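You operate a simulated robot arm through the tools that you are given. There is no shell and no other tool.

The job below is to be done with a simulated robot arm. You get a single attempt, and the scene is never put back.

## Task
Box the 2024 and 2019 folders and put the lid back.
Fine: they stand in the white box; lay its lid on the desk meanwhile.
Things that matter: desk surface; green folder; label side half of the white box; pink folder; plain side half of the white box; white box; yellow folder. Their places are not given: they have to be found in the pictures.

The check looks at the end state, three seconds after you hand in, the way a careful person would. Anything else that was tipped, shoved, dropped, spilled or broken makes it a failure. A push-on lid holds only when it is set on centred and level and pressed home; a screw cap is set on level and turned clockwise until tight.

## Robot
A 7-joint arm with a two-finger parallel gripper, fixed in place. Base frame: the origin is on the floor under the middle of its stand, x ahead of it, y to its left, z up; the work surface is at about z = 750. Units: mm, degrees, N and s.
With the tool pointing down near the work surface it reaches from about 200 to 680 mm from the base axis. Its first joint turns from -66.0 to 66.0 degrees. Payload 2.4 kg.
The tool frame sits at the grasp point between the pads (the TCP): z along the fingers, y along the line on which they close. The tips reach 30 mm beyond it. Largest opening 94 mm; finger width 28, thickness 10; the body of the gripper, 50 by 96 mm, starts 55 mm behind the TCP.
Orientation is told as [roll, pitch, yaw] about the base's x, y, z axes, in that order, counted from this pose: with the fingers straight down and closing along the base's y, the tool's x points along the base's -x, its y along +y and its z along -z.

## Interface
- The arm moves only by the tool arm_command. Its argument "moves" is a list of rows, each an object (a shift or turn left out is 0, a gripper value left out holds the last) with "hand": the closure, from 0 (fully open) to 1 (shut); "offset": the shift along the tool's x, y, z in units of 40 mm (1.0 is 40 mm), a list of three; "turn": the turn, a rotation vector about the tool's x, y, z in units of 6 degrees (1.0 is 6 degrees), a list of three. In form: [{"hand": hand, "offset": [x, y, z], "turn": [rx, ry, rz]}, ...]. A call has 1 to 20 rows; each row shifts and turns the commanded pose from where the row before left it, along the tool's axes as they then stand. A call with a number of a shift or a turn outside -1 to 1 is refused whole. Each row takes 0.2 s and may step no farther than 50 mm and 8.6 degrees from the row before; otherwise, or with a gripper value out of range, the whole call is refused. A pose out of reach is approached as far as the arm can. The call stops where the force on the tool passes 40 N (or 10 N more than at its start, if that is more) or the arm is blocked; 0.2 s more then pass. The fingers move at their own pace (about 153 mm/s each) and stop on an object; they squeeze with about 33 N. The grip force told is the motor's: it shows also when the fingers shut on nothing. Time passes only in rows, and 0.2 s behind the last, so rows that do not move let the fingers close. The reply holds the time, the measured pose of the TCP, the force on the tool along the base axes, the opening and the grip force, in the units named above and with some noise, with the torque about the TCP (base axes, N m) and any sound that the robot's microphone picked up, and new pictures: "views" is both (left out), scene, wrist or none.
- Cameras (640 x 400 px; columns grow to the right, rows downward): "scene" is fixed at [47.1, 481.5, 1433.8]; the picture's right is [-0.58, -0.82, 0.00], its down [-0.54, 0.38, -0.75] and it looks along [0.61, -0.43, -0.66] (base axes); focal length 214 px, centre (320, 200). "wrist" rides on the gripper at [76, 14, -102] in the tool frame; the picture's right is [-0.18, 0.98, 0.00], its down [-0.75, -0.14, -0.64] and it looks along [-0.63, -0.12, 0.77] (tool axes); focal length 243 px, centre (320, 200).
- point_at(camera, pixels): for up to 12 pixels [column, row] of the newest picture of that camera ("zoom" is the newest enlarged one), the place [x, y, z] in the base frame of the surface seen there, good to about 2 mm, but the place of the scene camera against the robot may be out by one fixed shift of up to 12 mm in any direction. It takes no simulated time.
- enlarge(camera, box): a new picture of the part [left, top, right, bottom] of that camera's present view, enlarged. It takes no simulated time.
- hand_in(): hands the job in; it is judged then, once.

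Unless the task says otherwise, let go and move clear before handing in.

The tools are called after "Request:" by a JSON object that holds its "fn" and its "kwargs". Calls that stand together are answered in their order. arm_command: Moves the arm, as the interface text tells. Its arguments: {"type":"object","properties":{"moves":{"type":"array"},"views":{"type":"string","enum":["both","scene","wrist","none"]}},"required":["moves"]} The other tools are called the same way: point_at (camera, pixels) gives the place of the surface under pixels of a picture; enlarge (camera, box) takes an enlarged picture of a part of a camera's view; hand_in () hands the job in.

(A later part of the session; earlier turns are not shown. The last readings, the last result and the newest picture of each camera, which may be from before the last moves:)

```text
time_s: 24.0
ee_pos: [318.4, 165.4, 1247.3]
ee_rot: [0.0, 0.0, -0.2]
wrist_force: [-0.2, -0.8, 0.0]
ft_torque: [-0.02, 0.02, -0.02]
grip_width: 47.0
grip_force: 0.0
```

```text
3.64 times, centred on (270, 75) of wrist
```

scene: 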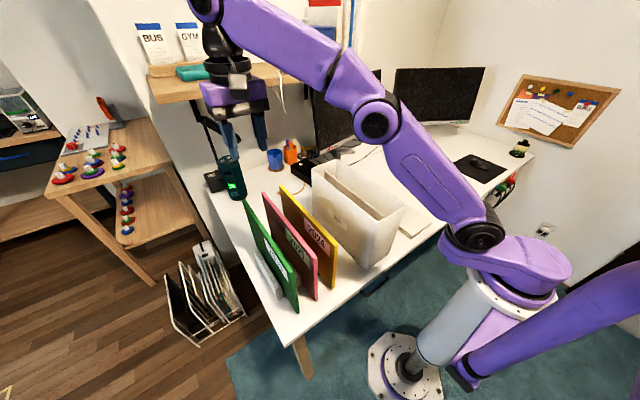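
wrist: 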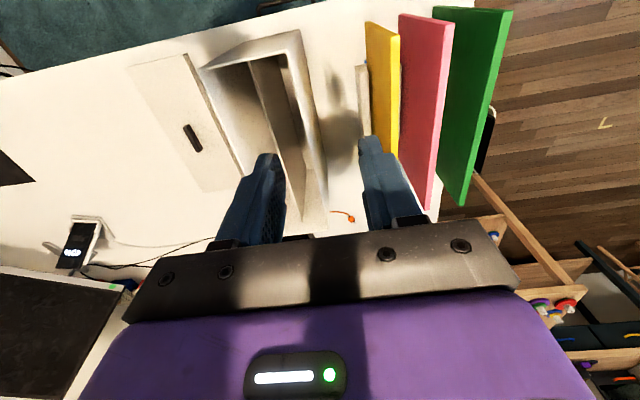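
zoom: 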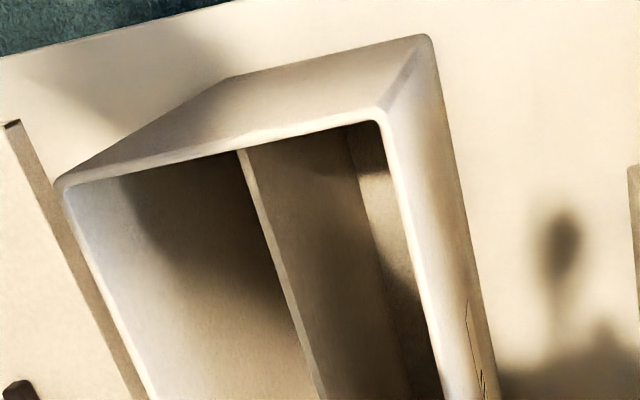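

The box's inner length is x ≈ 287–614.5 (centre 451) and the folders span x ≈ 298.5–603 (centre 451), so they only need to move in y. I'll move above the centre of the yellow folder.

Request:
{"fn": "arm_command", "kwargs": {"moves": [{"hand": 0.5, "offset": [-0.471, 0.359, 0.561]}, {"offset": [-0.471, 0.359, 0.561]}, {"offset": [-0.471, 0.359, 0.561]}, {"offset": [-0.471, 0.359, 0.561]}, {"offset": [-0.471, 0.359, 0.561]}, {"offset": [-0.471, 0.359, 0.561]}, {"offset": [-0.471, 0.359, 0.561]}, {"offset": [0, 0, 0]}], "views": "wrist"}}

Request:
{"fn": "enlarge", "kwargs": {"camera": "wrist", "box": [240, 0, 480, 190]}}

```text
time_s: 25.8
ee_pos: [452.2, 270.0, 1091.2]
ee_rot: [0.0, -0.1, -0.1]
wrist_force: [-0.2, -0.1, -0.2]
ft_torque: [0.03, 0.0, -0.02]
grip_width: 47.0
grip_force: 0.1
```

wrist: 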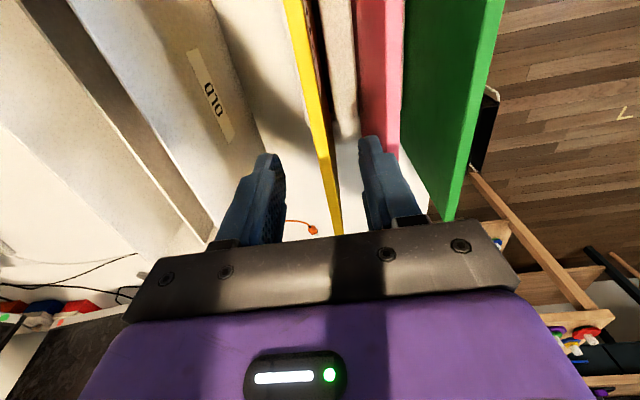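

```text
2.11 times, centred on (360, 95) of wrist
```

zoom: 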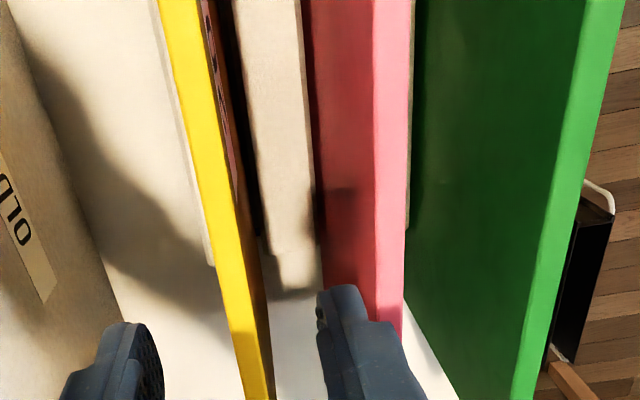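

Request:
{"fn": "point_at", "kwargs": {"camera": "zoom", "pixels": [[164, 30], [180, 30], [198, 30], [192, 150], [205, 150], [222, 150], [216, 260], [230, 260], [246, 260], [232, 350], [245, 350], [258, 350]]}}

Request:
{"fn": "point_at", "kwargs": {"camera": "zoom", "pixels": [[374, 150], [390, 150], [407, 150], [188, 160], [200, 260], [270, 100], [300, 100], [275, 240], [180, 90], [550, 200], [560, 200], [570, 200]]}}

```text
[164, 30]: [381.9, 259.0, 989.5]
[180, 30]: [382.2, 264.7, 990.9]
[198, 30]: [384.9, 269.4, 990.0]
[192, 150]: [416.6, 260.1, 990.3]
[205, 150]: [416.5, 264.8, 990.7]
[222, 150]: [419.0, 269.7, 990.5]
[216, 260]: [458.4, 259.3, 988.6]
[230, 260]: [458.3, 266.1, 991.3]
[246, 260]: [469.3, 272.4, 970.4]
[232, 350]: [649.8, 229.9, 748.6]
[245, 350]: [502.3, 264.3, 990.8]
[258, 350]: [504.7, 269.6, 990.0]
```

```text
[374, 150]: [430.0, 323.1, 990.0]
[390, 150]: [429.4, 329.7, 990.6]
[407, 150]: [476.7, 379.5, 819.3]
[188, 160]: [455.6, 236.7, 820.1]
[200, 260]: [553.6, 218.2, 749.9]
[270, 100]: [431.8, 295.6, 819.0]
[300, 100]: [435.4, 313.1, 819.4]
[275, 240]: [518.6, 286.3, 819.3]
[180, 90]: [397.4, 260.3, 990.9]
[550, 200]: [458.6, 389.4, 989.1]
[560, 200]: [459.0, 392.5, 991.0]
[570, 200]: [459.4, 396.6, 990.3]
```

The yellow top is at y 259.5–269.7 (centre 264.6) and the tool is at y 270. I'll shift 5.4 mm and descend to z ≈ 980 so the tips straddle it.

Request:
{"fn": "arm_command", "kwargs": {"moves": [{"hand": 0.5, "offset": [0.03, -0.135, 0]}, {"offset": [0, 0, 0.7]}, {"offset": [0, 0, 0.7]}, {"offset": [0, 0, 0.7]}, {"offset": [0, 0, 0.65]}, {"offset": [0, 0, 0]}], "views": "both"}}

```text
time_s: 27.2
ee_pos: [450.1, 262.8, 977.2]
ee_rot: [0.0, -0.1, 0.0]
wrist_force: [0.1, 0.6, -0.1]
ft_torque: [-0.02, 0.0, -0.02]
grip_width: 46.9
grip_force: 0.0
```

scene: 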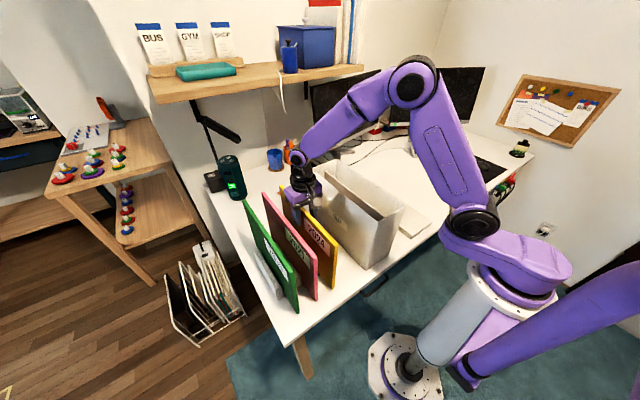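
wrist: 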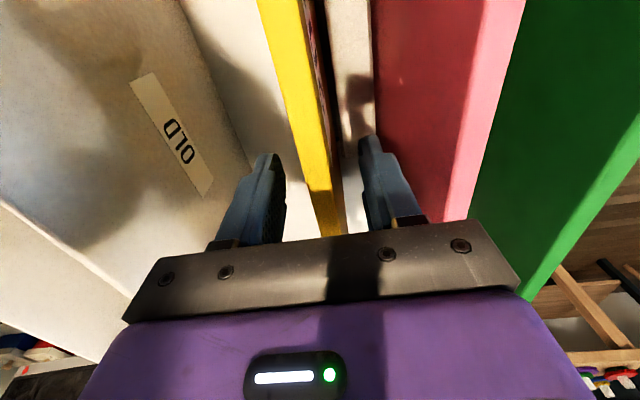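

The yellow top edge passes between the fingers near (318,188), well centred. I'll close slowly.

Request:
{"fn": "arm_command", "kwargs": {"moves": [{"hand": 0.7}, {"hand": 0.8}, {"hand": 1.0}, {"hand": 1.0}, {"hand": 1.0}], "views": "wrist"}}

```text
time_s: 28.4
ee_pos: [450.7, 263.3, 977.0]
ee_rot: [0.0, 0.0, 0.0]
wrist_force: [-0.2, -0.1, -0.6]
ft_torque: [0.15, -0.04, 0.02]
grip_width: 16.1
grip_force: 33.1
```

wrist: 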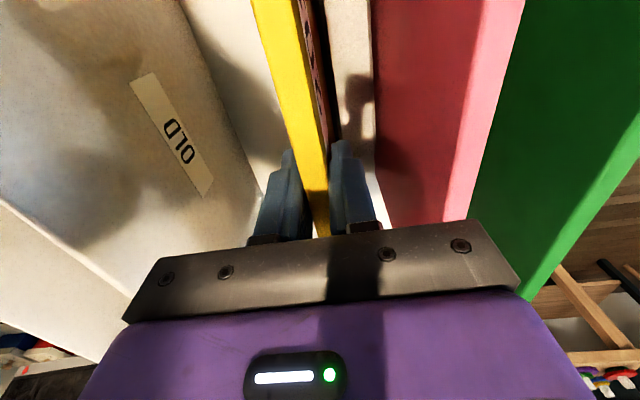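

The fingers stopped at 16.1 mm, wider than the 10–11 mm top edge I measured, with a small torque about x of 0.15 N m. I'll look closely at both sides for a lean or a bulge before lifting.

Request:
{"fn": "enlarge", "kwargs": {"camera": "wrist", "box": [240, 0, 400, 110]}}

Request:
{"fn": "enlarge", "kwargs": {"camera": "scene", "box": [270, 160, 350, 300]}}

Request:
{"fn": "point_at", "kwargs": {"camera": "wrist", "pixels": [[262, 30], [270, 30], [278, 30], [288, 30], [300, 30], [308, 30], [280, 100], [290, 100], [302, 100], [314, 100], [320, 100], [322, 60]]}}

```text
3.64 times, centred on (320, 55) of wrist
```

zoom: 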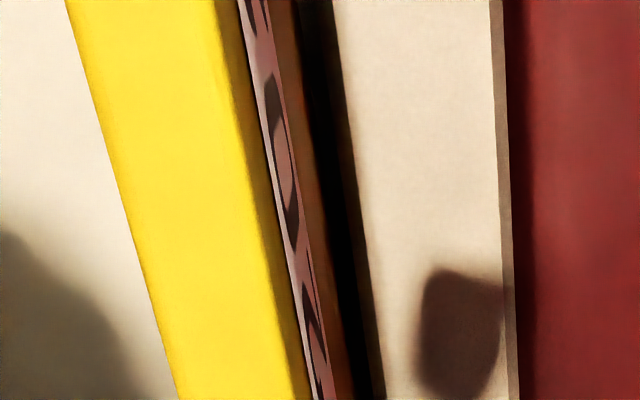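

```text
2.86 times, centred on (310, 230) of scene
```

zoom: 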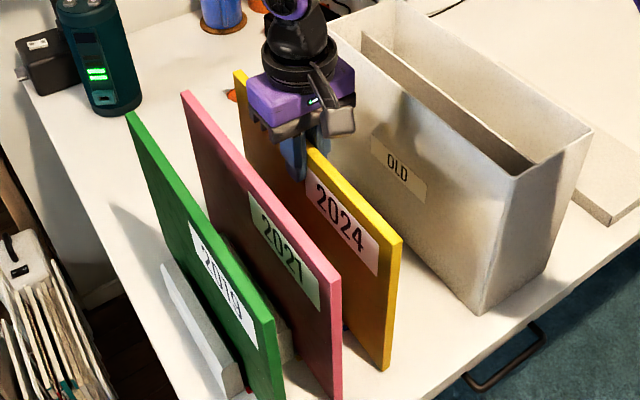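

```text
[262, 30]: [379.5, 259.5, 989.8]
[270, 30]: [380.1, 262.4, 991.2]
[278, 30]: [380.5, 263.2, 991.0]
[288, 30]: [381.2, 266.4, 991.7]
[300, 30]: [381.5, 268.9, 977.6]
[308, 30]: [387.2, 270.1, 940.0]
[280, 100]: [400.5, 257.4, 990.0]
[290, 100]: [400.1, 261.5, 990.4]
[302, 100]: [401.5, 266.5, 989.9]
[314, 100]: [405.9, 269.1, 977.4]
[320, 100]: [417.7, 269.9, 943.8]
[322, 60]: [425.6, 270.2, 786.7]
```

The yellow folder stands upright and only shifted about 1 mm as the fingers closed. I'll start the lift slowly and check the weight and any slip.

Request:
{"fn": "arm_command", "kwargs": {"moves": [{"hand": 1.0, "offset": [0, 0, -0.1]}, {"hand": 1.0, "offset": [0, 0, -0.15]}, {"hand": 1.0, "offset": [0, 0, -0.25]}, {"hand": 1.0}], "views": "both"}}

```text
time_s: 29.4
ee_pos: [449.7, 262.5, 999.8]
ee_rot: [0.0, 0.0, -0.1]
wrist_force: [0.1, -0.6, -2.9]
ft_torque: [-0.01, 0.0, -0.02]
grip_width: 15.9
grip_force: 32.8
```

scene: 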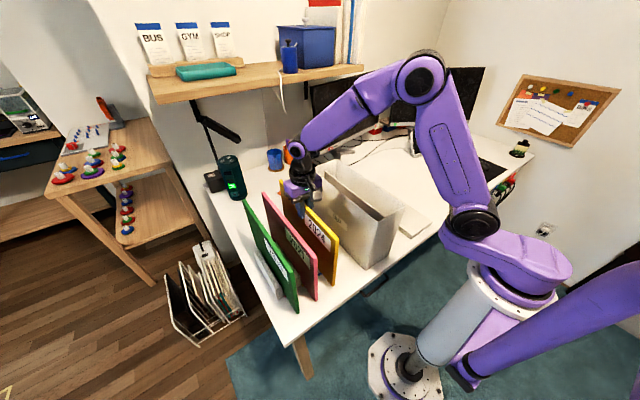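
wrist: 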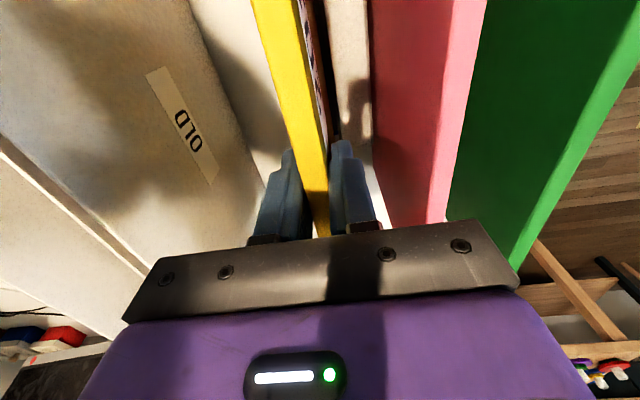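

The folder is held at about 2.9 N with no slip. I'll raise it to TCP z ≈ 1252, which puts its bottom about 20 mm above the box rim.

Request:
{"fn": "arm_command", "kwargs": {"moves": [{"hand": 1.0, "offset": [0, 0, -0.5]}, {"hand": 1.0, "offset": [0, 0, -0.8]}, {"hand": 1.0, "offset": [0, 0, -0.9]}, {"hand": 1.0, "offset": [0, 0, -0.9]}, {"hand": 1.0, "offset": [0, 0, -0.9]}, {"hand": 1.0, "offset": [0, 0, -0.9]}, {"hand": 1.0, "offset": [0, 0, -0.9]}, {"hand": 1.0, "offset": [0, 0, -0.5]}, {"hand": 1.0}], "views": "both"}}

```text
time_s: 31.4
ee_pos: [452.4, 262.7, 1250.9]
ee_rot: [0.1, 0.0, -0.1]
wrist_force: [-0.2, -0.6, -2.6]
ft_torque: [0.01, 0.0, -0.01]
grip_width: 16.1
grip_force: 33.1
```

scene: 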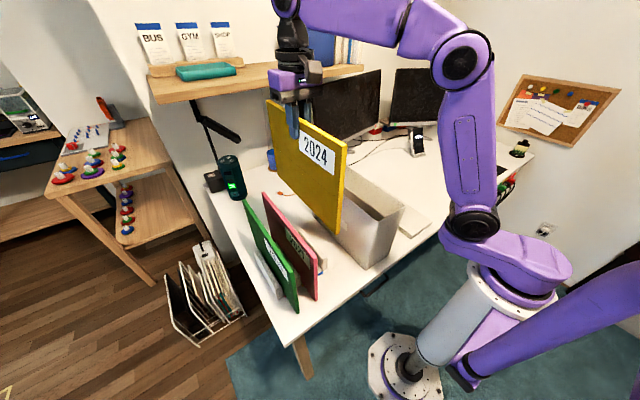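
wrist: 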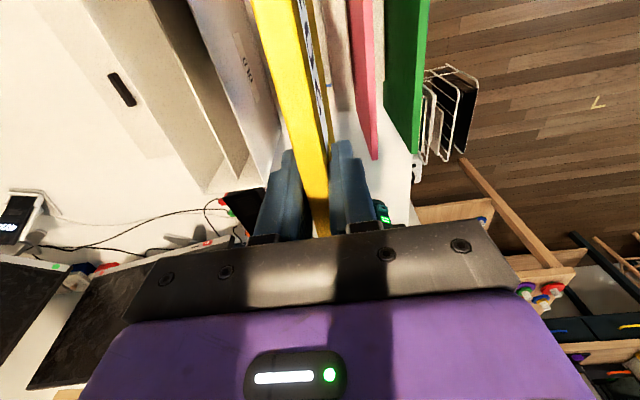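

The yellow folder hangs upright with its top corners at scene (268,102) and (347,148) and its bottom corner near (340,232). I'll check its bottom height and squareness before crossing the rim.

Request:
{"fn": "point_at", "kwargs": {"camera": "scene", "pixels": [[340, 230], [336, 232], [344, 150], [270, 104], [278, 178], [300, 205], [320, 220], [310, 150], [300, 180], [330, 200], [340, 180], [285, 150]]}}

Request:
{"fn": "enlarge", "kwargs": {"camera": "scene", "box": [250, 80, 410, 280]}}

```text
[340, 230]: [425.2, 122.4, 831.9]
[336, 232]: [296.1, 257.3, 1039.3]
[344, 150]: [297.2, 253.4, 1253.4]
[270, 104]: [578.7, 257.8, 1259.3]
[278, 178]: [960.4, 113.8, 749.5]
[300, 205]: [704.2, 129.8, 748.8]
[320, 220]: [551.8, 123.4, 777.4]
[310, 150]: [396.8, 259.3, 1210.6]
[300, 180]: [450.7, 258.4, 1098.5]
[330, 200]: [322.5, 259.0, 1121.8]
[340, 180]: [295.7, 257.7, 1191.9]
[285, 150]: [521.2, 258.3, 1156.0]
```

```text
2.00 times, centred on (330, 180) of scene
```

zoom: 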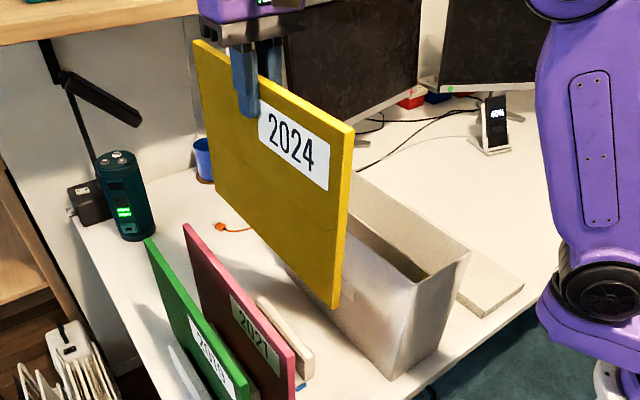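

The bottom is at z ≈ 1025 or higher, clear of the 1000 rim, and the folder hangs square. I'll move it to y ≈ 40, over the plain half.

Request:
{"fn": "arm_command", "kwargs": {"moves": [{"hand": 1.0, "offset": [0, -0.4, 0]}, {"hand": 1.0, "offset": [0, -0.8, 0]}, {"hand": 1.0, "offset": [0, -0.8, 0]}, {"hand": 1.0, "offset": [0, -0.8, 0]}, {"hand": 1.0, "offset": [0, -0.8, 0]}, {"hand": 1.0, "offset": [0, -0.8, 0]}, {"hand": 1.0, "offset": [0, -0.8, 0]}, {"hand": 1.0, "offset": [0, -0.375, 0]}, {"hand": 1.0}, {"hand": 1.0}], "views": "both"}}

Request:
{"fn": "enlarge", "kwargs": {"camera": "scene", "box": [290, 80, 430, 270]}}

```text
time_s: 33.6
ee_pos: [450.5, 39.9, 1250.1]
ee_rot: [0.0, -0.1, 0.0]
wrist_force: [-0.8, -0.1, -2.9]
ft_torque: [0.02, -0.02, 0.02]
grip_width: 16.1
grip_force: 33.3
```

scene: 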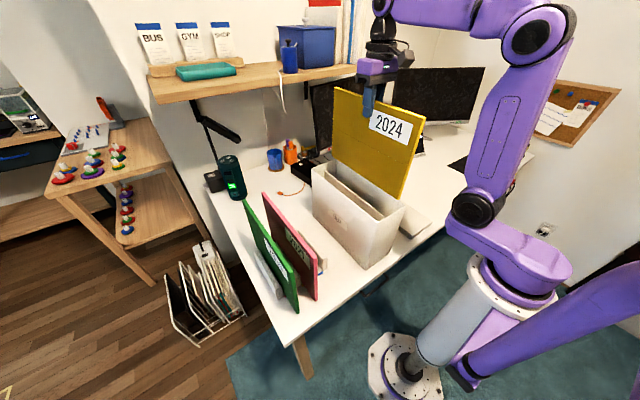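
wrist: 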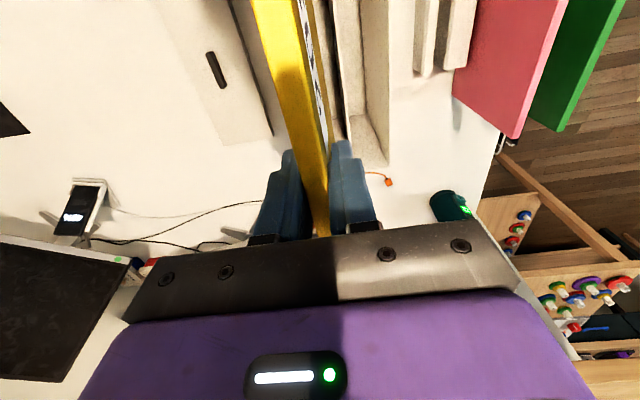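

```text
2.11 times, centred on (360, 175) of scene
```

zoom: 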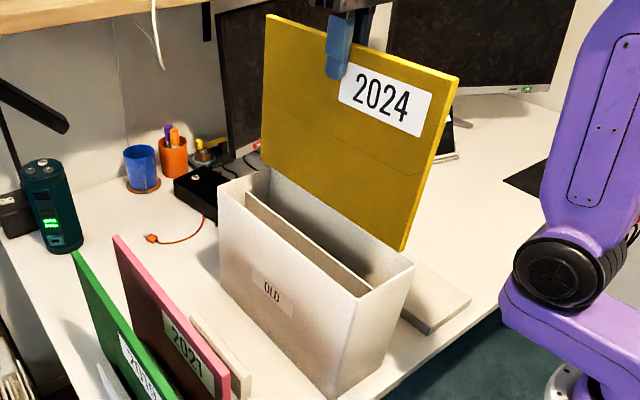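

The folder hangs over the box. I'll check in scene coordinates, where both share the same shift, that the folder lies between the divider and the far wall and between the box ends.

Request:
{"fn": "point_at", "kwargs": {"camera": "zoom", "pixels": [[402, 245], [395, 240], [420, 180], [452, 90], [270, 60], [268, 150], [400, 275], [358, 297], [410, 265], [300, 240], [330, 262], [250, 200]]}}

Request:
{"fn": "point_at", "kwargs": {"camera": "wrist", "pixels": [[250, 20], [270, 20], [290, 20], [300, 60], [275, 100], [320, 100], [340, 60], [345, 90], [325, 20], [360, 60], [385, 100], [330, 120]]}}

```text
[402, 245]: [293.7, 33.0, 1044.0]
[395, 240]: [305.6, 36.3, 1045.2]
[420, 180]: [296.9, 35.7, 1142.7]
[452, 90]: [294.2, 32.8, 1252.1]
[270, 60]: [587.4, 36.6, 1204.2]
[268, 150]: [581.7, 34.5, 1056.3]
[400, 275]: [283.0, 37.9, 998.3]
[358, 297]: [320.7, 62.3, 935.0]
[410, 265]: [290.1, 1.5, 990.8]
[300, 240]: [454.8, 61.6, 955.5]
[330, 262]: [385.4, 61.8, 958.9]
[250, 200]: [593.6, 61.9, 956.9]
```

```text
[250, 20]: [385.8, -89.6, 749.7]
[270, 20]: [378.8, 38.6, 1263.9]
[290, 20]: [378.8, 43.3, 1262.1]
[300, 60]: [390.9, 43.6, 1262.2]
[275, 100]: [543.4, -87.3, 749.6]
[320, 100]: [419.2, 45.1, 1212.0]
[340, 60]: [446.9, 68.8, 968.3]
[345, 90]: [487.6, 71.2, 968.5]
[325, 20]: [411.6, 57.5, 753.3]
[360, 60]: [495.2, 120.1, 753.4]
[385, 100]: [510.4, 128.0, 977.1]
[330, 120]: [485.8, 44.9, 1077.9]
```

The folder's faces are at about y 33–45, between the far wall (y 12) and the divider (y 69), and its ends clear the box ends by about 10 mm. I'll lower it 250 mm into the plain half; the call stops on contact.

Request:
{"fn": "arm_command", "kwargs": {"moves": [{"hand": 1.0, "offset": [0, 0, 0.4]}, {"hand": 1.0, "offset": [0, 0, 0.4]}, {"hand": 1.0, "offset": [0, 0, 0.5]}, {"hand": 1.0, "offset": [0, 0, 0.7]}, {"hand": 1.0, "offset": [0, 0, 0.8]}, {"hand": 1.0, "offset": [0, 0, 0.8]}, {"hand": 1.0, "offset": [0, 0, 0.8]}, {"hand": 1.0, "offset": [0, 0, 0.8]}, {"hand": 1.0, "offset": [0, 0, 0.6]}, {"hand": 1.0, "offset": [0, 0, 0.4]}, {"hand": 1.0}], "views": "both"}}

```text
time_s: 36.0
ee_pos: [448.8, 41.8, 1002.9]
ee_rot: [-0.1, 0.0, 0.0]
wrist_force: [-0.8, 0.0, -2.6]
ft_torque: [-0.01, 0.02, 0.0]
grip_width: 16.1
grip_force: 32.5
```

scene: 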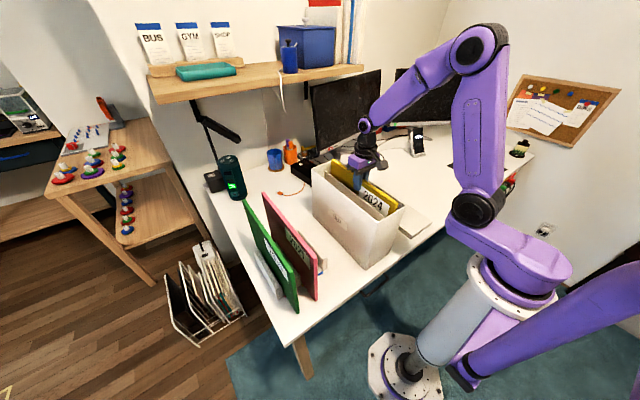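
wrist: 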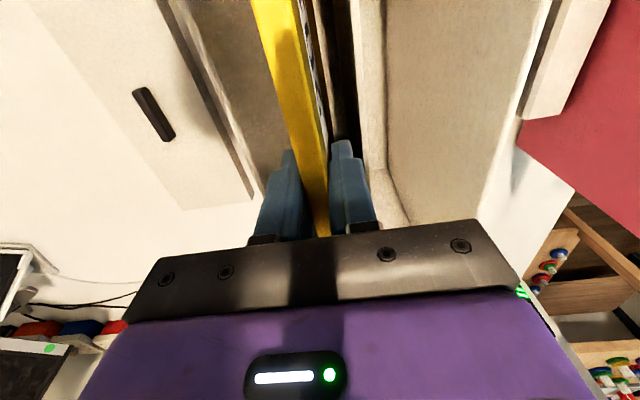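

It went in freely with the force unchanged at −2.6 N. About 20 mm remain, so I'll take smaller steps.

Request:
{"fn": "arm_command", "kwargs": {"moves": [{"hand": 1.0, "offset": [0, 0, 0.2]}, {"hand": 1.0, "offset": [0, 0, 0.1]}, {"hand": 1.0, "offset": [0, 0, 0.1]}, {"hand": 1.0}], "views": "none"}}

Request:
{"fn": "arm_command", "kwargs": {"moves": [{"hand": 1.0, "offset": [0, 0, 0.05]}, {"hand": 1.0, "offset": [0, 0, 0.025]}, {"hand": 1.0}], "views": "none"}}

```text
time_s: 37.0
ee_pos: [448.7, 40.2, 986.3]
ee_rot: [0.0, 0.0, -0.1]
wrist_force: [0.1, 0.4, -3.2]
ft_torque: [0.0, -0.02, -0.03]
grip_width: 16.3
grip_force: 32.6
```

```text
time_s: 37.8
ee_pos: [450.7, 40.0, 984.0]
ee_rot: [0.0, 0.0, 0.0]
wrist_force: [1.0, 0.1, -3.5]
ft_torque: [0.0, -0.03, -0.01]
grip_width: 16.1
grip_force: 32.4
```

The folder's full weight still hangs at z 984. I'll keep going 1 mm per row until the force changes.

Request:
{"fn": "arm_command", "kwargs": {"moves": [{"hand": 1.0, "offset": [0, 0, 0.025]}, {"hand": 1.0, "offset": [0, 0, 0.025]}, {"hand": 1.0}], "views": "none"}}

Request:
{"fn": "arm_command", "kwargs": {"moves": [{"hand": 1.0, "offset": [0, 0, 0.025]}, {"hand": 1.0}], "views": "none"}}

```text
time_s: 38.6
ee_pos: [451.1, 39.2, 982.1]
ee_rot: [0.0, -0.1, -0.2]
wrist_force: [0.8, -0.1, -1.3]
ft_torque: [-0.01, -0.01, 0.02]
grip_width: 16.1
grip_force: 33.0
```

```text
time_s: 39.2
ee_pos: [450.1, 40.0, 980.9]
ee_rot: [0.0, 0.0, 0.0]
wrist_force: [0.5, 0.1, -2.2]
ft_torque: [0.01, -0.01, 0.02]
grip_width: 15.8
grip_force: 32.9
```

Request:
{"fn": "arm_command", "kwargs": {"moves": [{"hand": 1.0, "offset": [0, 0, 0.025]}, {"hand": 1.0}], "views": "none"}}

Request:
{"fn": "arm_command", "kwargs": {"moves": [{"hand": 1.0, "offset": [0, 0, 0.015]}, {"hand": 1.0}], "views": "both"}}

```text
time_s: 39.8
ee_pos: [451.4, 40.3, 980.4]
ee_rot: [0.0, 0.1, 0.0]
wrist_force: [-0.4, -0.1, -2.1]
ft_torque: [0.03, 0.05, 0.01]
grip_width: 16.0
grip_force: 33.0
```

```text
time_s: 40.4
ee_pos: [450.9, 38.9, 980.4]
ee_rot: [0.0, 0.1, 0.0]
wrist_force: [-0.4, -0.5, -2.3]
ft_torque: [0.0, -0.01, 0.01]
grip_width: 16.4
grip_force: 32.8
```

scene: 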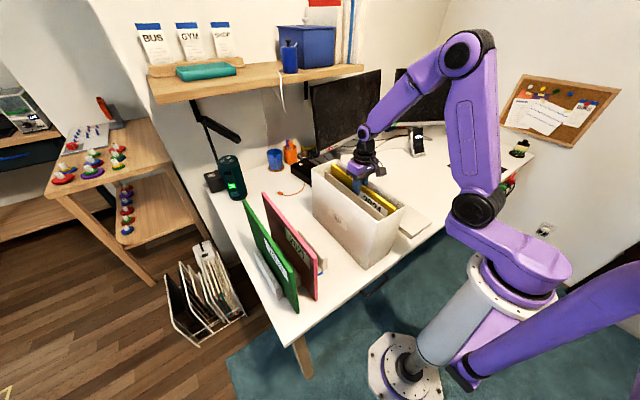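
wrist: 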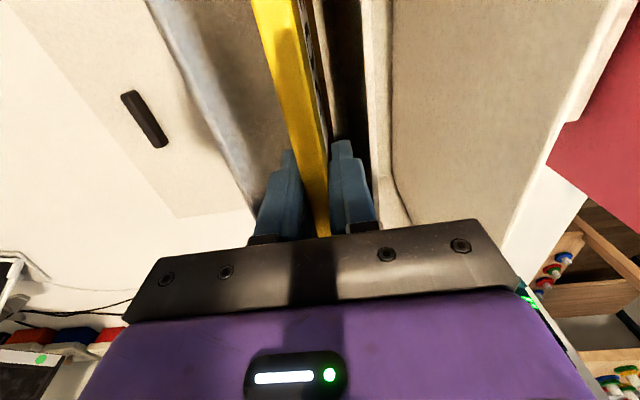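

There is no clear contact yet (−2.3 N at z 980.4), so I'll go on in 1 mm steps.

Request:
{"fn": "arm_command", "kwargs": {"moves": [{"hand": 1.0, "offset": [0, 0, 0.025]}, {"hand": 1.0}], "views": "none"}}

Request:
{"fn": "arm_command", "kwargs": {"moves": [{"hand": 1.0, "offset": [0, 0, 0.025]}, {"hand": 1.0}], "views": "none"}}

```text
time_s: 41.0
ee_pos: [450.4, 39.5, 978.4]
ee_rot: [0.1, 0.1, 0.0]
wrist_force: [1.1, 0.6, -2.4]
ft_torque: [0.0, 0.02, 0.01]
grip_width: 15.8
grip_force: 33.1
```

```text
time_s: 41.6
ee_pos: [451.0, 39.1, 977.6]
ee_rot: [0.0, 0.0, 0.0]
wrist_force: [-0.2, -0.3, -2.9]
ft_torque: [-0.04, -0.01, -0.03]
grip_width: 16.2
grip_force: 33.0
```

Still hanging at −2.9 N. I'll measure the folder's top against the rim to see where it is.

Request:
{"fn": "point_at", "kwargs": {"camera": "wrist", "pixels": [[270, 20], [285, 60], [300, 110], [370, 60], [340, 60], [200, 90], [330, 30], [225, 60]]}}

Request:
{"fn": "enlarge", "kwargs": {"camera": "scene", "box": [300, 130, 420, 280]}}

Request:
{"fn": "arm_command", "kwargs": {"moves": [{"hand": 1.0, "offset": [0, 0, 0.025]}, {"hand": 1.0}], "views": "none"}}

```text
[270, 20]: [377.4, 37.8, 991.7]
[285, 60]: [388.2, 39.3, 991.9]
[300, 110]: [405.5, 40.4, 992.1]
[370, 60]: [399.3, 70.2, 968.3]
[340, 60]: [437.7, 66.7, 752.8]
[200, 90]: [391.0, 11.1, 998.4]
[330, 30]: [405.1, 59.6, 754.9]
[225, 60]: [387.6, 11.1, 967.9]
```

```text
2.67 times, centred on (360, 205) of scene
```

zoom: 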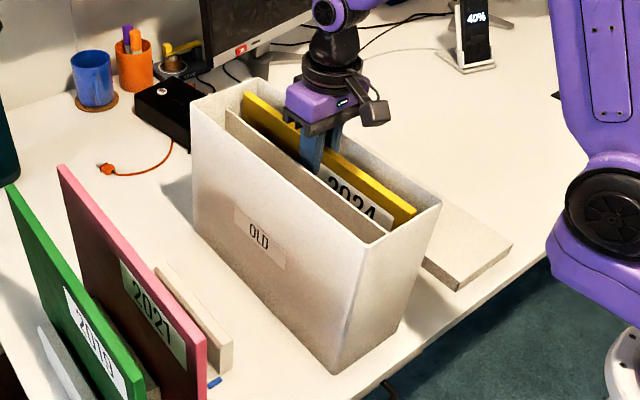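

```text
time_s: 42.2
ee_pos: [451.0, 39.8, 976.4]
ee_rot: [0.0, 0.1, 0.1]
wrist_force: [-0.5, 0.4, -3.1]
ft_torque: [0.02, -0.03, 0.0]
grip_width: 16.3
grip_force: 32.7
```

The folder top is at 990.6 and the floor at 753.5, so the folder is about 236–237 mm tall and only a little remains. I'll continue 1 mm at a time.

Request:
{"fn": "arm_command", "kwargs": {"moves": [{"hand": 1.0, "offset": [0, 0, 0.025]}, {"hand": 1.0}], "views": "none"}}

Request:
{"fn": "arm_command", "kwargs": {"moves": [{"hand": 1.0, "offset": [0, 0, 0.025]}, {"hand": 1.0}], "views": "none"}}

Request:
{"fn": "arm_command", "kwargs": {"moves": [{"hand": 1.0, "offset": [0, 0, 0.025]}, {"hand": 1.0}], "views": "none"}}

```text
time_s: 42.8
ee_pos: [451.0, 40.4, 976.2]
ee_rot: [0.0, -0.1, -0.1]
wrist_force: [-1.9, -0.8, 16.2]
ft_torque: [-0.04, 0.82, 0.02]
grip_width: 16.2
grip_force: 32.4
```

```text
time_s: 43.4
ee_pos: [451.0, 40.4, 975.3]
ee_rot: [0.0, -0.2, 0.0]
wrist_force: [-4.1, 0.2, 30.7]
ft_torque: [-0.07, -0.01, -0.02]
grip_width: 16.2
grip_force: 33.2
```

```text
time_s: 44.0
ee_pos: [450.1, 39.7, 976.1]
ee_rot: [-0.1, -0.2, -0.1]
wrist_force: [2.9, -1.4, 31.1]
ft_torque: [-0.02, -0.1, -0.01]
grip_width: 15.8
grip_force: 33.1
```

The folder is standing on the box floor (+31 N). I'll relieve the press by 2 mm, open only to about 26 mm so the fingers stay inside the slot, and then rise slowly.

Request:
{"fn": "arm_command", "kwargs": {"moves": [{"hand": 1.0, "offset": [0, 0, -0.06]}, {"hand": 0.78}, {"hand": 0.73}, {"hand": 0.73}, {"hand": 0.73}], "views": "both"}}

```text
time_s: 45.2
ee_pos: [450.3, 39.2, 976.3]
ee_rot: [0.0, 0.0, -0.1]
wrist_force: [-0.4, -0.4, -0.1]
ft_torque: [0.03, -0.01, -0.02]
grip_width: 25.3
grip_force: 0.1
```

scene: 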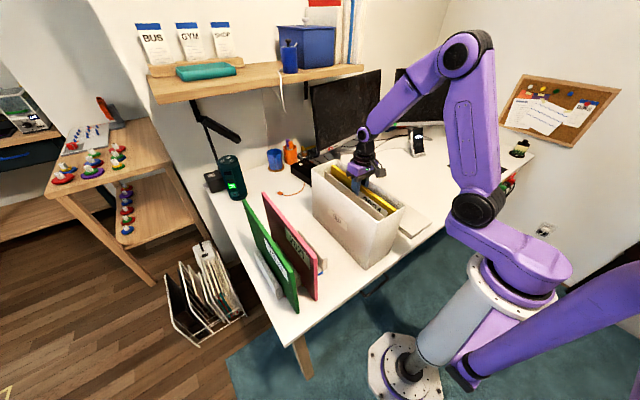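
wrist: 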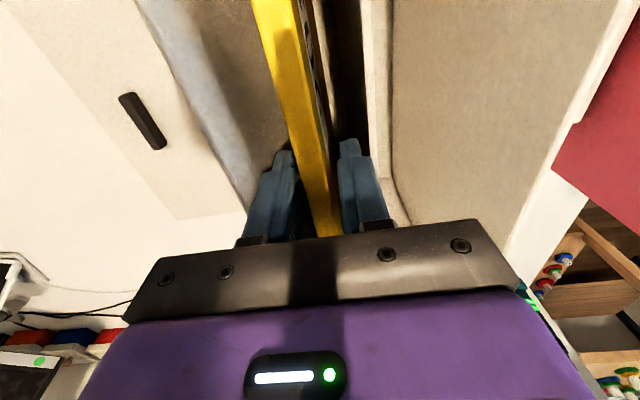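

The folder is released and stands upright, centred between the open fingers near (300,100). I'll rise slowly out of the slot and then climb higher.

Request:
{"fn": "arm_command", "kwargs": {"moves": [{"hand": 0.73, "offset": [0, 0, -0.2]}, {"hand": 0.73, "offset": [0, 0, -0.4]}, {"hand": 0.73, "offset": [0, 0, -0.6]}, {"hand": 0.73, "offset": [0, 0, -0.8]}, {"hand": 0.73, "offset": [0, 0, -0.9]}, {"hand": 0.73, "offset": [0, 0, -0.9]}, {"hand": 0.73, "offset": [0, 0, 0]}], "views": "both"}}

Request:
{"fn": "enlarge", "kwargs": {"camera": "wrist", "box": [200, 0, 440, 170]}}

```text
time_s: 46.8
ee_pos: [451.0, 40.0, 1127.4]
ee_rot: [0.0, 0.1, 0.0]
wrist_force: [1.1, -0.2, -0.7]
ft_torque: [0.01, 0.0, 0.01]
grip_width: 25.3
grip_force: 0.0
```

scene: 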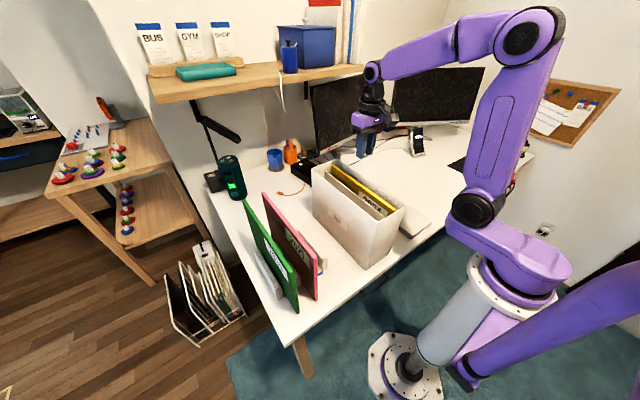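
wrist: 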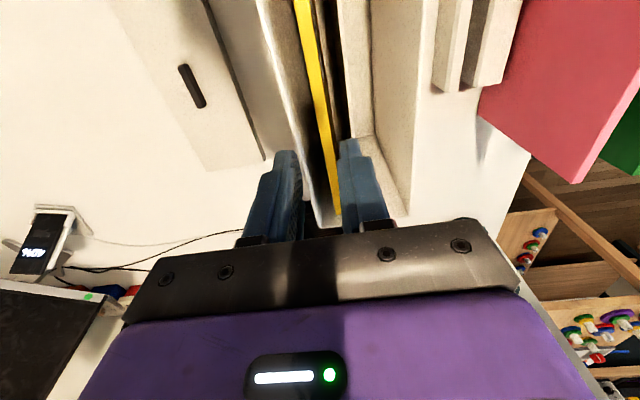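

```text
2.35 times, centred on (320, 85) of wrist
```

zoom: 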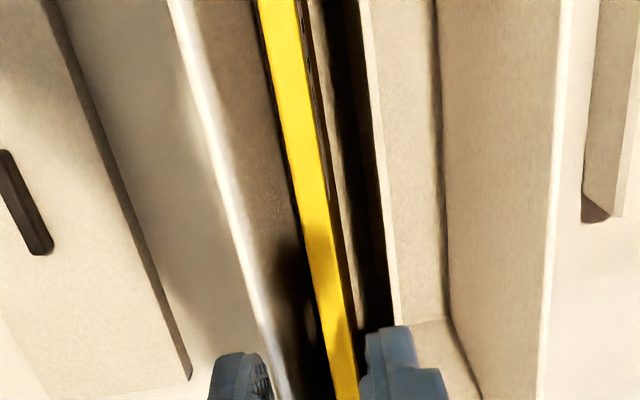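

The yellow folder stands upright in the plain half, its top edge running along the zoom from (280,0) to (345,390). Next I'll move over the green folder at about (451,396,1110).

Request:
{"fn": "arm_command", "kwargs": {"moves": [{"hand": 0.5, "offset": [0, 0.5, 0]}, {"offset": [0, 0.9, 0]}, {"offset": [0, 0.9, 0]}, {"offset": [0, 0.9, 0]}, {"offset": [0, 0.9, 0]}, {"offset": [0, 0.9, 0]}, {"offset": [0, 0.9, 0]}, {"offset": [0, 0.9, 0]}, {"offset": [0, 0.9, 0.2]}, {"offset": [0, 0.9, 0.2]}, {"offset": [0, 0.25, 0.1]}, {"offset": [0, 0, 0]}], "views": "both"}}

Request:
{"fn": "enlarge", "kwargs": {"camera": "wrist", "box": [220, 0, 420, 160]}}

```text
time_s: 49.4
ee_pos: [449.3, 393.7, 1107.9]
ee_rot: [0.0, 0.0, -0.1]
wrist_force: [-0.3, -0.2, -0.2]
ft_torque: [0.02, -0.02, -0.02]
grip_width: 47.1
grip_force: 0.0
```

scene: 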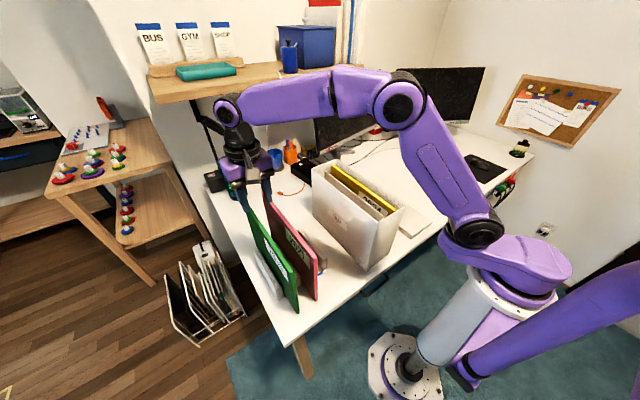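
wrist: 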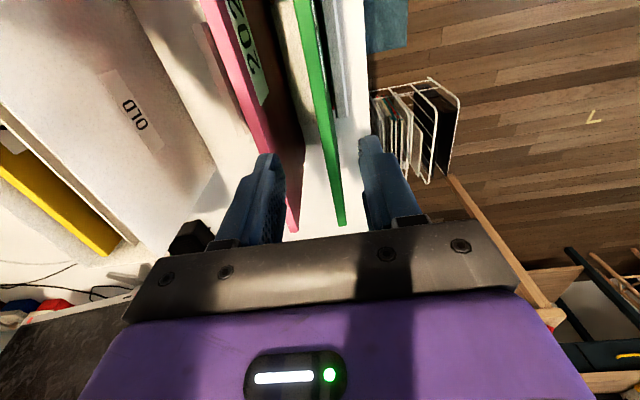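

```text
2.50 times, centred on (320, 80) of wrist
```

zoom: 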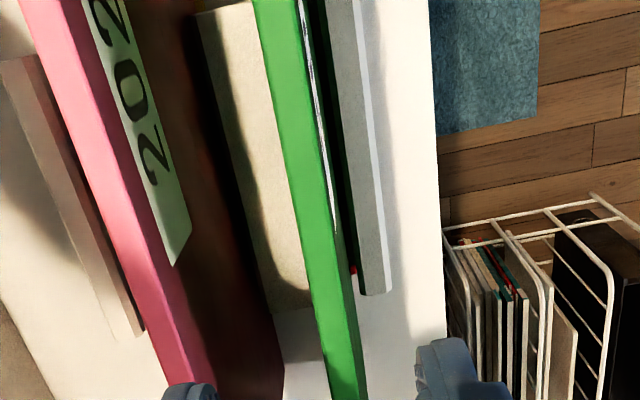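

The green folder's top edge runs through the zoom from (280,0) to (345,390). I'll measure its side edges.

Request:
{"fn": "point_at", "kwargs": {"camera": "zoom", "pixels": [[256, 20], [275, 20], [295, 20], [283, 150], [300, 150], [318, 150], [300, 250], [320, 250], [338, 250], [318, 340], [335, 340], [355, 340]]}}

Request:
{"fn": "point_at", "kwargs": {"camera": "zoom", "pixels": [[328, 150], [340, 230], [310, 20], [370, 250], [375, 150], [250, 150], [260, 250], [350, 390], [345, 300], [110, 150], [120, 200], [160, 330]]}}

```text
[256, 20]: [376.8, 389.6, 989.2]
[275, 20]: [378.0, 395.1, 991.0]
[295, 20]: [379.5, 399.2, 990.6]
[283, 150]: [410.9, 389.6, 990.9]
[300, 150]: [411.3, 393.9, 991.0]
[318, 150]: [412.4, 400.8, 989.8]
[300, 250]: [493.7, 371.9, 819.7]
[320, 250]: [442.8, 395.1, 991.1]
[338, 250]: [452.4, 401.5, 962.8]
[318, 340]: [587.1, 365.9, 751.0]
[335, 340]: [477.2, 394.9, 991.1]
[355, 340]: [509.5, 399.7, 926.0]
```

```text
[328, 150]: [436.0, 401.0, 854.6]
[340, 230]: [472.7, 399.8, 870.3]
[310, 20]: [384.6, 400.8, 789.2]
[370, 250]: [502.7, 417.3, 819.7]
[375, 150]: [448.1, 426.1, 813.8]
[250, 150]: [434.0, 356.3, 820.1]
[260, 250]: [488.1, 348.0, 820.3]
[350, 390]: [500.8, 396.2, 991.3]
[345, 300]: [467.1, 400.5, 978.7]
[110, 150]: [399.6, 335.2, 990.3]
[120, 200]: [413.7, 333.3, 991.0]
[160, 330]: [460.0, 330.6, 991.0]
```

Green's top is at y 389.6–400.5, centre 395, and it stands vertical. I'll shift slightly and descend to z ≈ 977, the same grip height as for yellow.

Request:
{"fn": "arm_command", "kwargs": {"moves": [{"hand": 0.5, "offset": [-0.03, 0.03, 0.4]}, {"offset": [0, 0, 0.7]}, {"offset": [0, 0, 0.7]}, {"offset": [0, 0, 0.7]}, {"offset": [0, 0, 0.5]}, {"offset": [0, 0, 0.25]}, {"offset": [0, 0, 0]}], "views": "both"}}

```text
time_s: 51.0
ee_pos: [451.8, 395.5, 978.2]
ee_rot: [0.0, 0.0, -0.1]
wrist_force: [-0.5, 0.4, 0.0]
ft_torque: [0.01, 0.0, 0.02]
grip_width: 46.9
grip_force: 0.0
```

scene: 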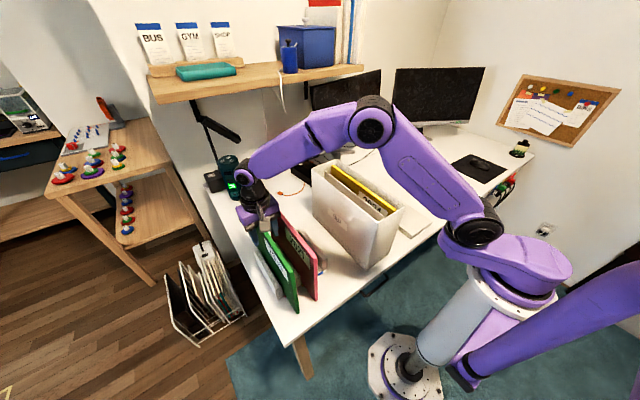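
wrist: 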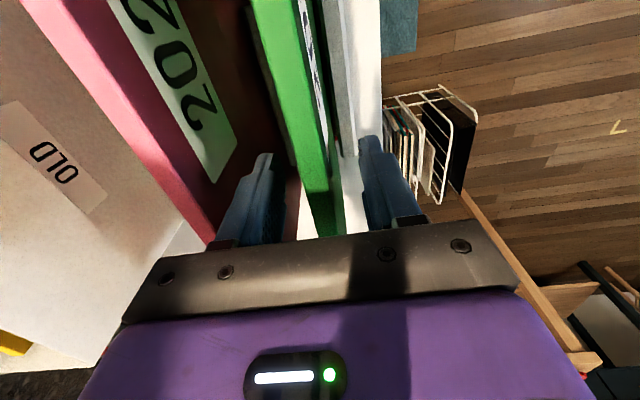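

The fingers straddle the green top edge, which passes near (315,188) and is centred. The left finger clears the pink folder. I'll close and do a first short lift.

Request:
{"fn": "arm_command", "kwargs": {"moves": [{"hand": 0.7}, {"hand": 0.8}, {"hand": 1.0}, {"hand": 1.0}, {"hand": 1.0}], "views": "wrist"}}

Request:
{"fn": "arm_command", "kwargs": {"moves": [{"hand": 1.0, "offset": [0, 0, -0.1]}, {"hand": 1.0, "offset": [0, 0, -0.15]}, {"hand": 1.0, "offset": [0, 0, -0.25]}, {"hand": 1.0}], "views": "both"}}

```text
time_s: 52.2
ee_pos: [452.2, 394.5, 977.3]
ee_rot: [0.0, 0.0, -0.1]
wrist_force: [0.5, 0.0, -0.9]
ft_torque: [0.01, -0.02, -0.02]
grip_width: 16.2
grip_force: 32.8
```

wrist: 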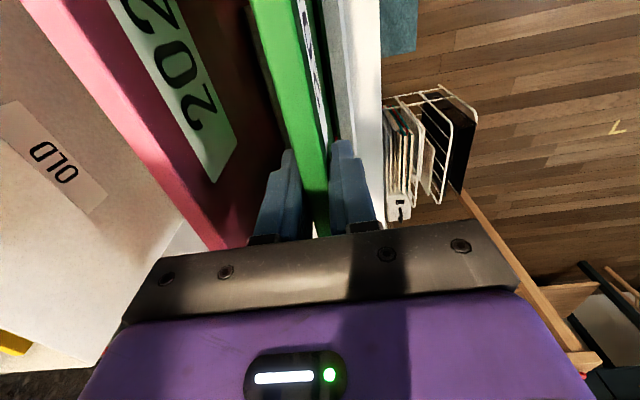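

```text
time_s: 53.2
ee_pos: [451.7, 394.9, 997.3]
ee_rot: [0.1, 0.0, -0.1]
wrist_force: [-0.6, -0.4, -2.3]
ft_torque: [0.06, 0.05, -0.01]
grip_width: 16.2
grip_force: 32.5
```

scene: 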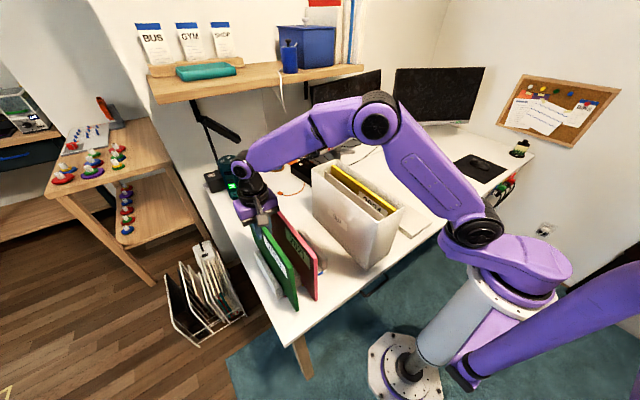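
wrist: 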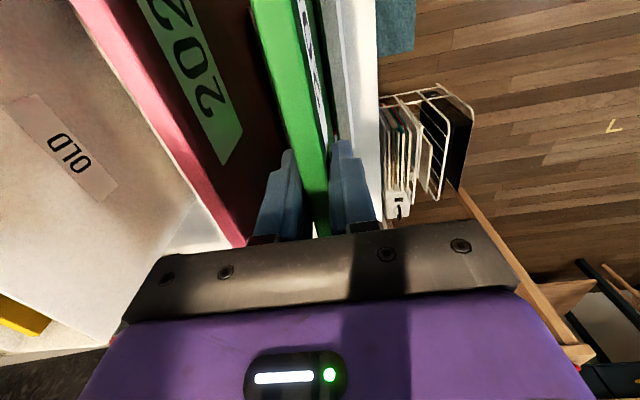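

The green folder is held at about 2.4 N. I'll lift it straight to z ≈ 1105, clear of the stand blocks at 820, then keep rising while easing 20 mm inward to stay within reach. It stays well clear of pink.

Request:
{"fn": "arm_command", "kwargs": {"moves": [{"hand": 1.0, "offset": [0, 0, -0.6]}, {"hand": 1.0, "offset": [0, 0, -0.7]}, {"hand": 1.0, "offset": [0, 0, -0.7]}, {"hand": 1.0, "offset": [0, 0, -0.7]}, {"hand": 1.0, "offset": [0.02, -0.1, -0.75]}, {"hand": 1.0, "offset": [0.02, -0.1, -0.75]}, {"hand": 1.0, "offset": [0.02, -0.1, -0.75]}, {"hand": 1.0, "offset": [0.02, -0.1, -0.75]}, {"hand": 1.0, "offset": [0.02, -0.1, -0.7]}, {"hand": 1.0}], "views": "both"}}

```text
time_s: 55.4
ee_pos: [448.2, 374.9, 1254.1]
ee_rot: [-0.1, 0.0, 0.0]
wrist_force: [0.4, -0.3, -2.7]
ft_torque: [0.01, -0.04, 0.02]
grip_width: 16.0
grip_force: 32.7
```

scene: 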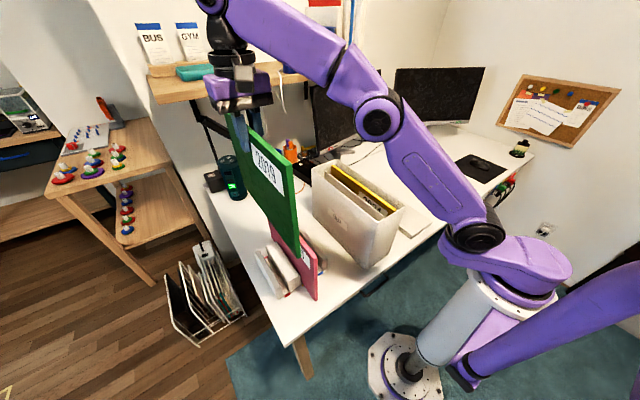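
wrist: 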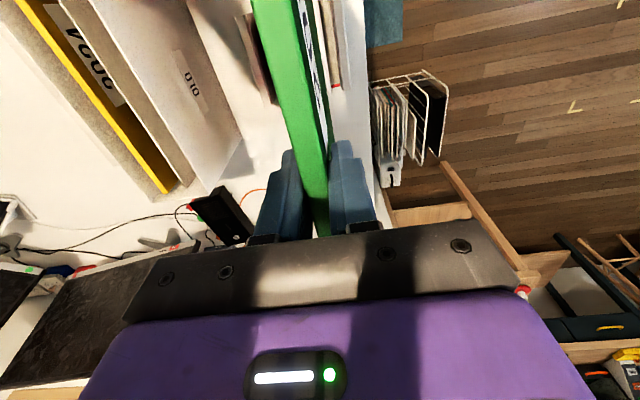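

Green hangs at z 1254 with its bottom at about 1031, above pink (991) and the rim (1000). I'll carry it to y ≈ 100, over the label-side half.

Request:
{"fn": "arm_command", "kwargs": {"moves": [{"hand": 1.0, "offset": [-0.02, -0.4, 0]}, {"hand": 1.0, "offset": [-0.02, -0.9, 0]}, {"hand": 1.0, "offset": [-0.02, -0.9, 0]}, {"hand": 1.0, "offset": [0, -0.9, 0]}, {"hand": 1.0, "offset": [0, -0.9, 0]}, {"hand": 1.0, "offset": [0, -0.9, 0]}, {"hand": 1.0, "offset": [0, -0.9, 0]}, {"hand": 1.0, "offset": [0, -0.7, 0]}, {"hand": 1.0, "offset": [0, -0.365, 0]}, {"hand": 1.0}, {"hand": 1.0}], "views": "both"}}

Request:
{"fn": "enlarge", "kwargs": {"camera": "scene", "box": [280, 80, 430, 280]}}

```text
time_s: 57.8
ee_pos: [448.9, 100.5, 1254.4]
ee_rot: [-0.1, -0.1, -0.1]
wrist_force: [0.2, 0.2, -2.6]
ft_torque: [0.0, 0.03, 0.0]
grip_width: 15.9
grip_force: 33.7
```

scene: 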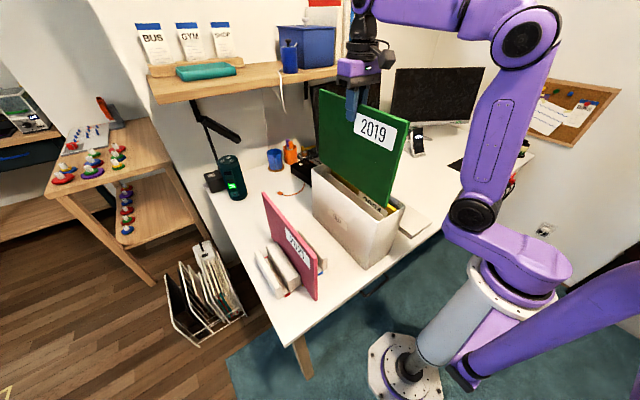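
wrist: 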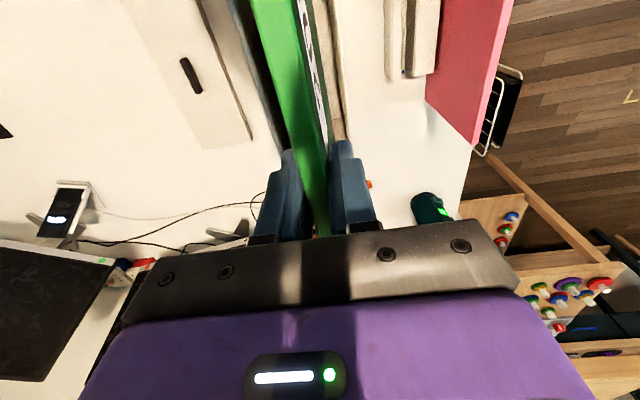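

```text
2.00 times, centred on (355, 180) of scene
```

zoom: 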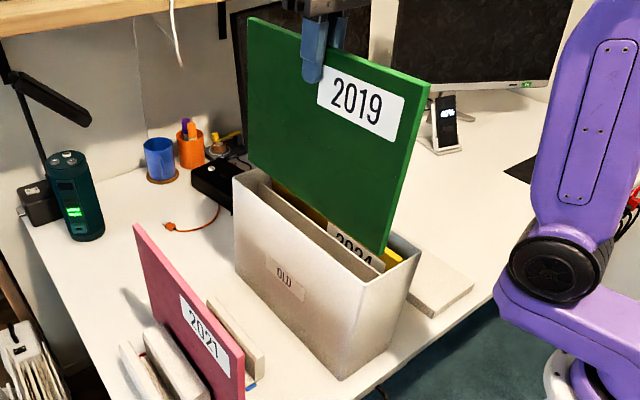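

The green folder is over the label-side half. I'll verify its faces and ends against the wall and divider before lowering.

Request:
{"fn": "point_at", "kwargs": {"camera": "zoom", "pixels": [[378, 248], [370, 235], [395, 180], [330, 150], [260, 100], [255, 140], [300, 200], [360, 291], [340, 262], [300, 235], [260, 190], [240, 180]]}}

Request:
{"fn": "point_at", "kwargs": {"camera": "wrist", "pixels": [[262, 20], [280, 20], [295, 20], [318, 60], [325, 110], [335, 100], [345, 120], [256, 60], [270, 100], [335, 60], [340, 20], [300, 110]]}}

```text
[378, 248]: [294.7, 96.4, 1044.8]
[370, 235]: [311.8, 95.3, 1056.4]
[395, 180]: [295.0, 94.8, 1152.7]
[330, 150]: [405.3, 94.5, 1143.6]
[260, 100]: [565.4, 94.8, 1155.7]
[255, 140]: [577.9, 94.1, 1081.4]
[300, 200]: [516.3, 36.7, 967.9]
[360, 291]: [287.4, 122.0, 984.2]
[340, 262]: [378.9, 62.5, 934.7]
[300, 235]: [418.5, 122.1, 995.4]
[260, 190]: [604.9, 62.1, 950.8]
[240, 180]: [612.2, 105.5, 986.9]
```

```text
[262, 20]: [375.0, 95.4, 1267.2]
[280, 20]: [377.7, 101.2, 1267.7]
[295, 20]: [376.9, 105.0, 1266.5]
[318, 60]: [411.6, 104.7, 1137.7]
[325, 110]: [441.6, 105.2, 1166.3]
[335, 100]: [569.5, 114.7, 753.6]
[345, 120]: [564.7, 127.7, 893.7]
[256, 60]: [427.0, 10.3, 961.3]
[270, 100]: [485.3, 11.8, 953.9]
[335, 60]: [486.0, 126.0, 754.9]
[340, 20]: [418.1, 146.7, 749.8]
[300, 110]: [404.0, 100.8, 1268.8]
```

Green spans y 95–105, with the divider at 72 and the wall at 128, and its ends clear the box. I'll lower it 264 mm; the call stops on contact.

Request:
{"fn": "arm_command", "kwargs": {"moves": [{"hand": 1.0, "offset": [0, 0, 0.4]}, {"hand": 1.0, "offset": [0, 0, 0.4]}, {"hand": 1.0, "offset": [0, 0, 0.5]}, {"hand": 1.0, "offset": [0, 0, 0.7]}, {"hand": 1.0, "offset": [0, 0, 0.8]}, {"hand": 1.0, "offset": [0, 0, 0.8]}, {"hand": 1.0, "offset": [0, 0, 0.8]}, {"hand": 1.0, "offset": [0, 0, 0.8]}, {"hand": 1.0, "offset": [0, 0, 0.7]}, {"hand": 1.0, "offset": [0, 0, 0.4]}, {"hand": 1.0, "offset": [0, 0, 0.3]}, {"hand": 1.0}], "views": "both"}}

```text
time_s: 60.4
ee_pos: [451.8, 100.6, 989.5]
ee_rot: [0.1, 0.0, 0.0]
wrist_force: [0.1, -0.3, -3.3]
ft_torque: [-0.01, 0.01, 0.0]
grip_width: 16.2
grip_force: 33.4
```

scene: 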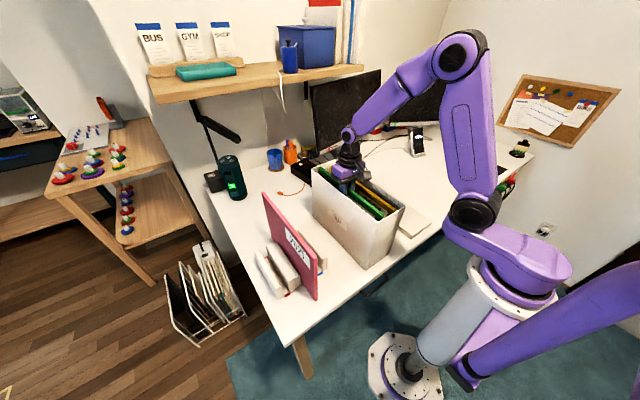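
wrist: 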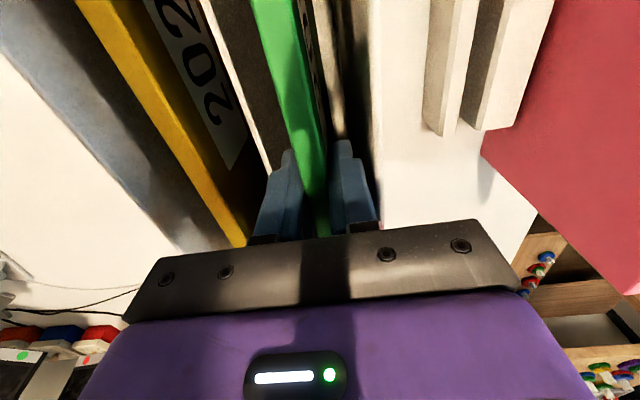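

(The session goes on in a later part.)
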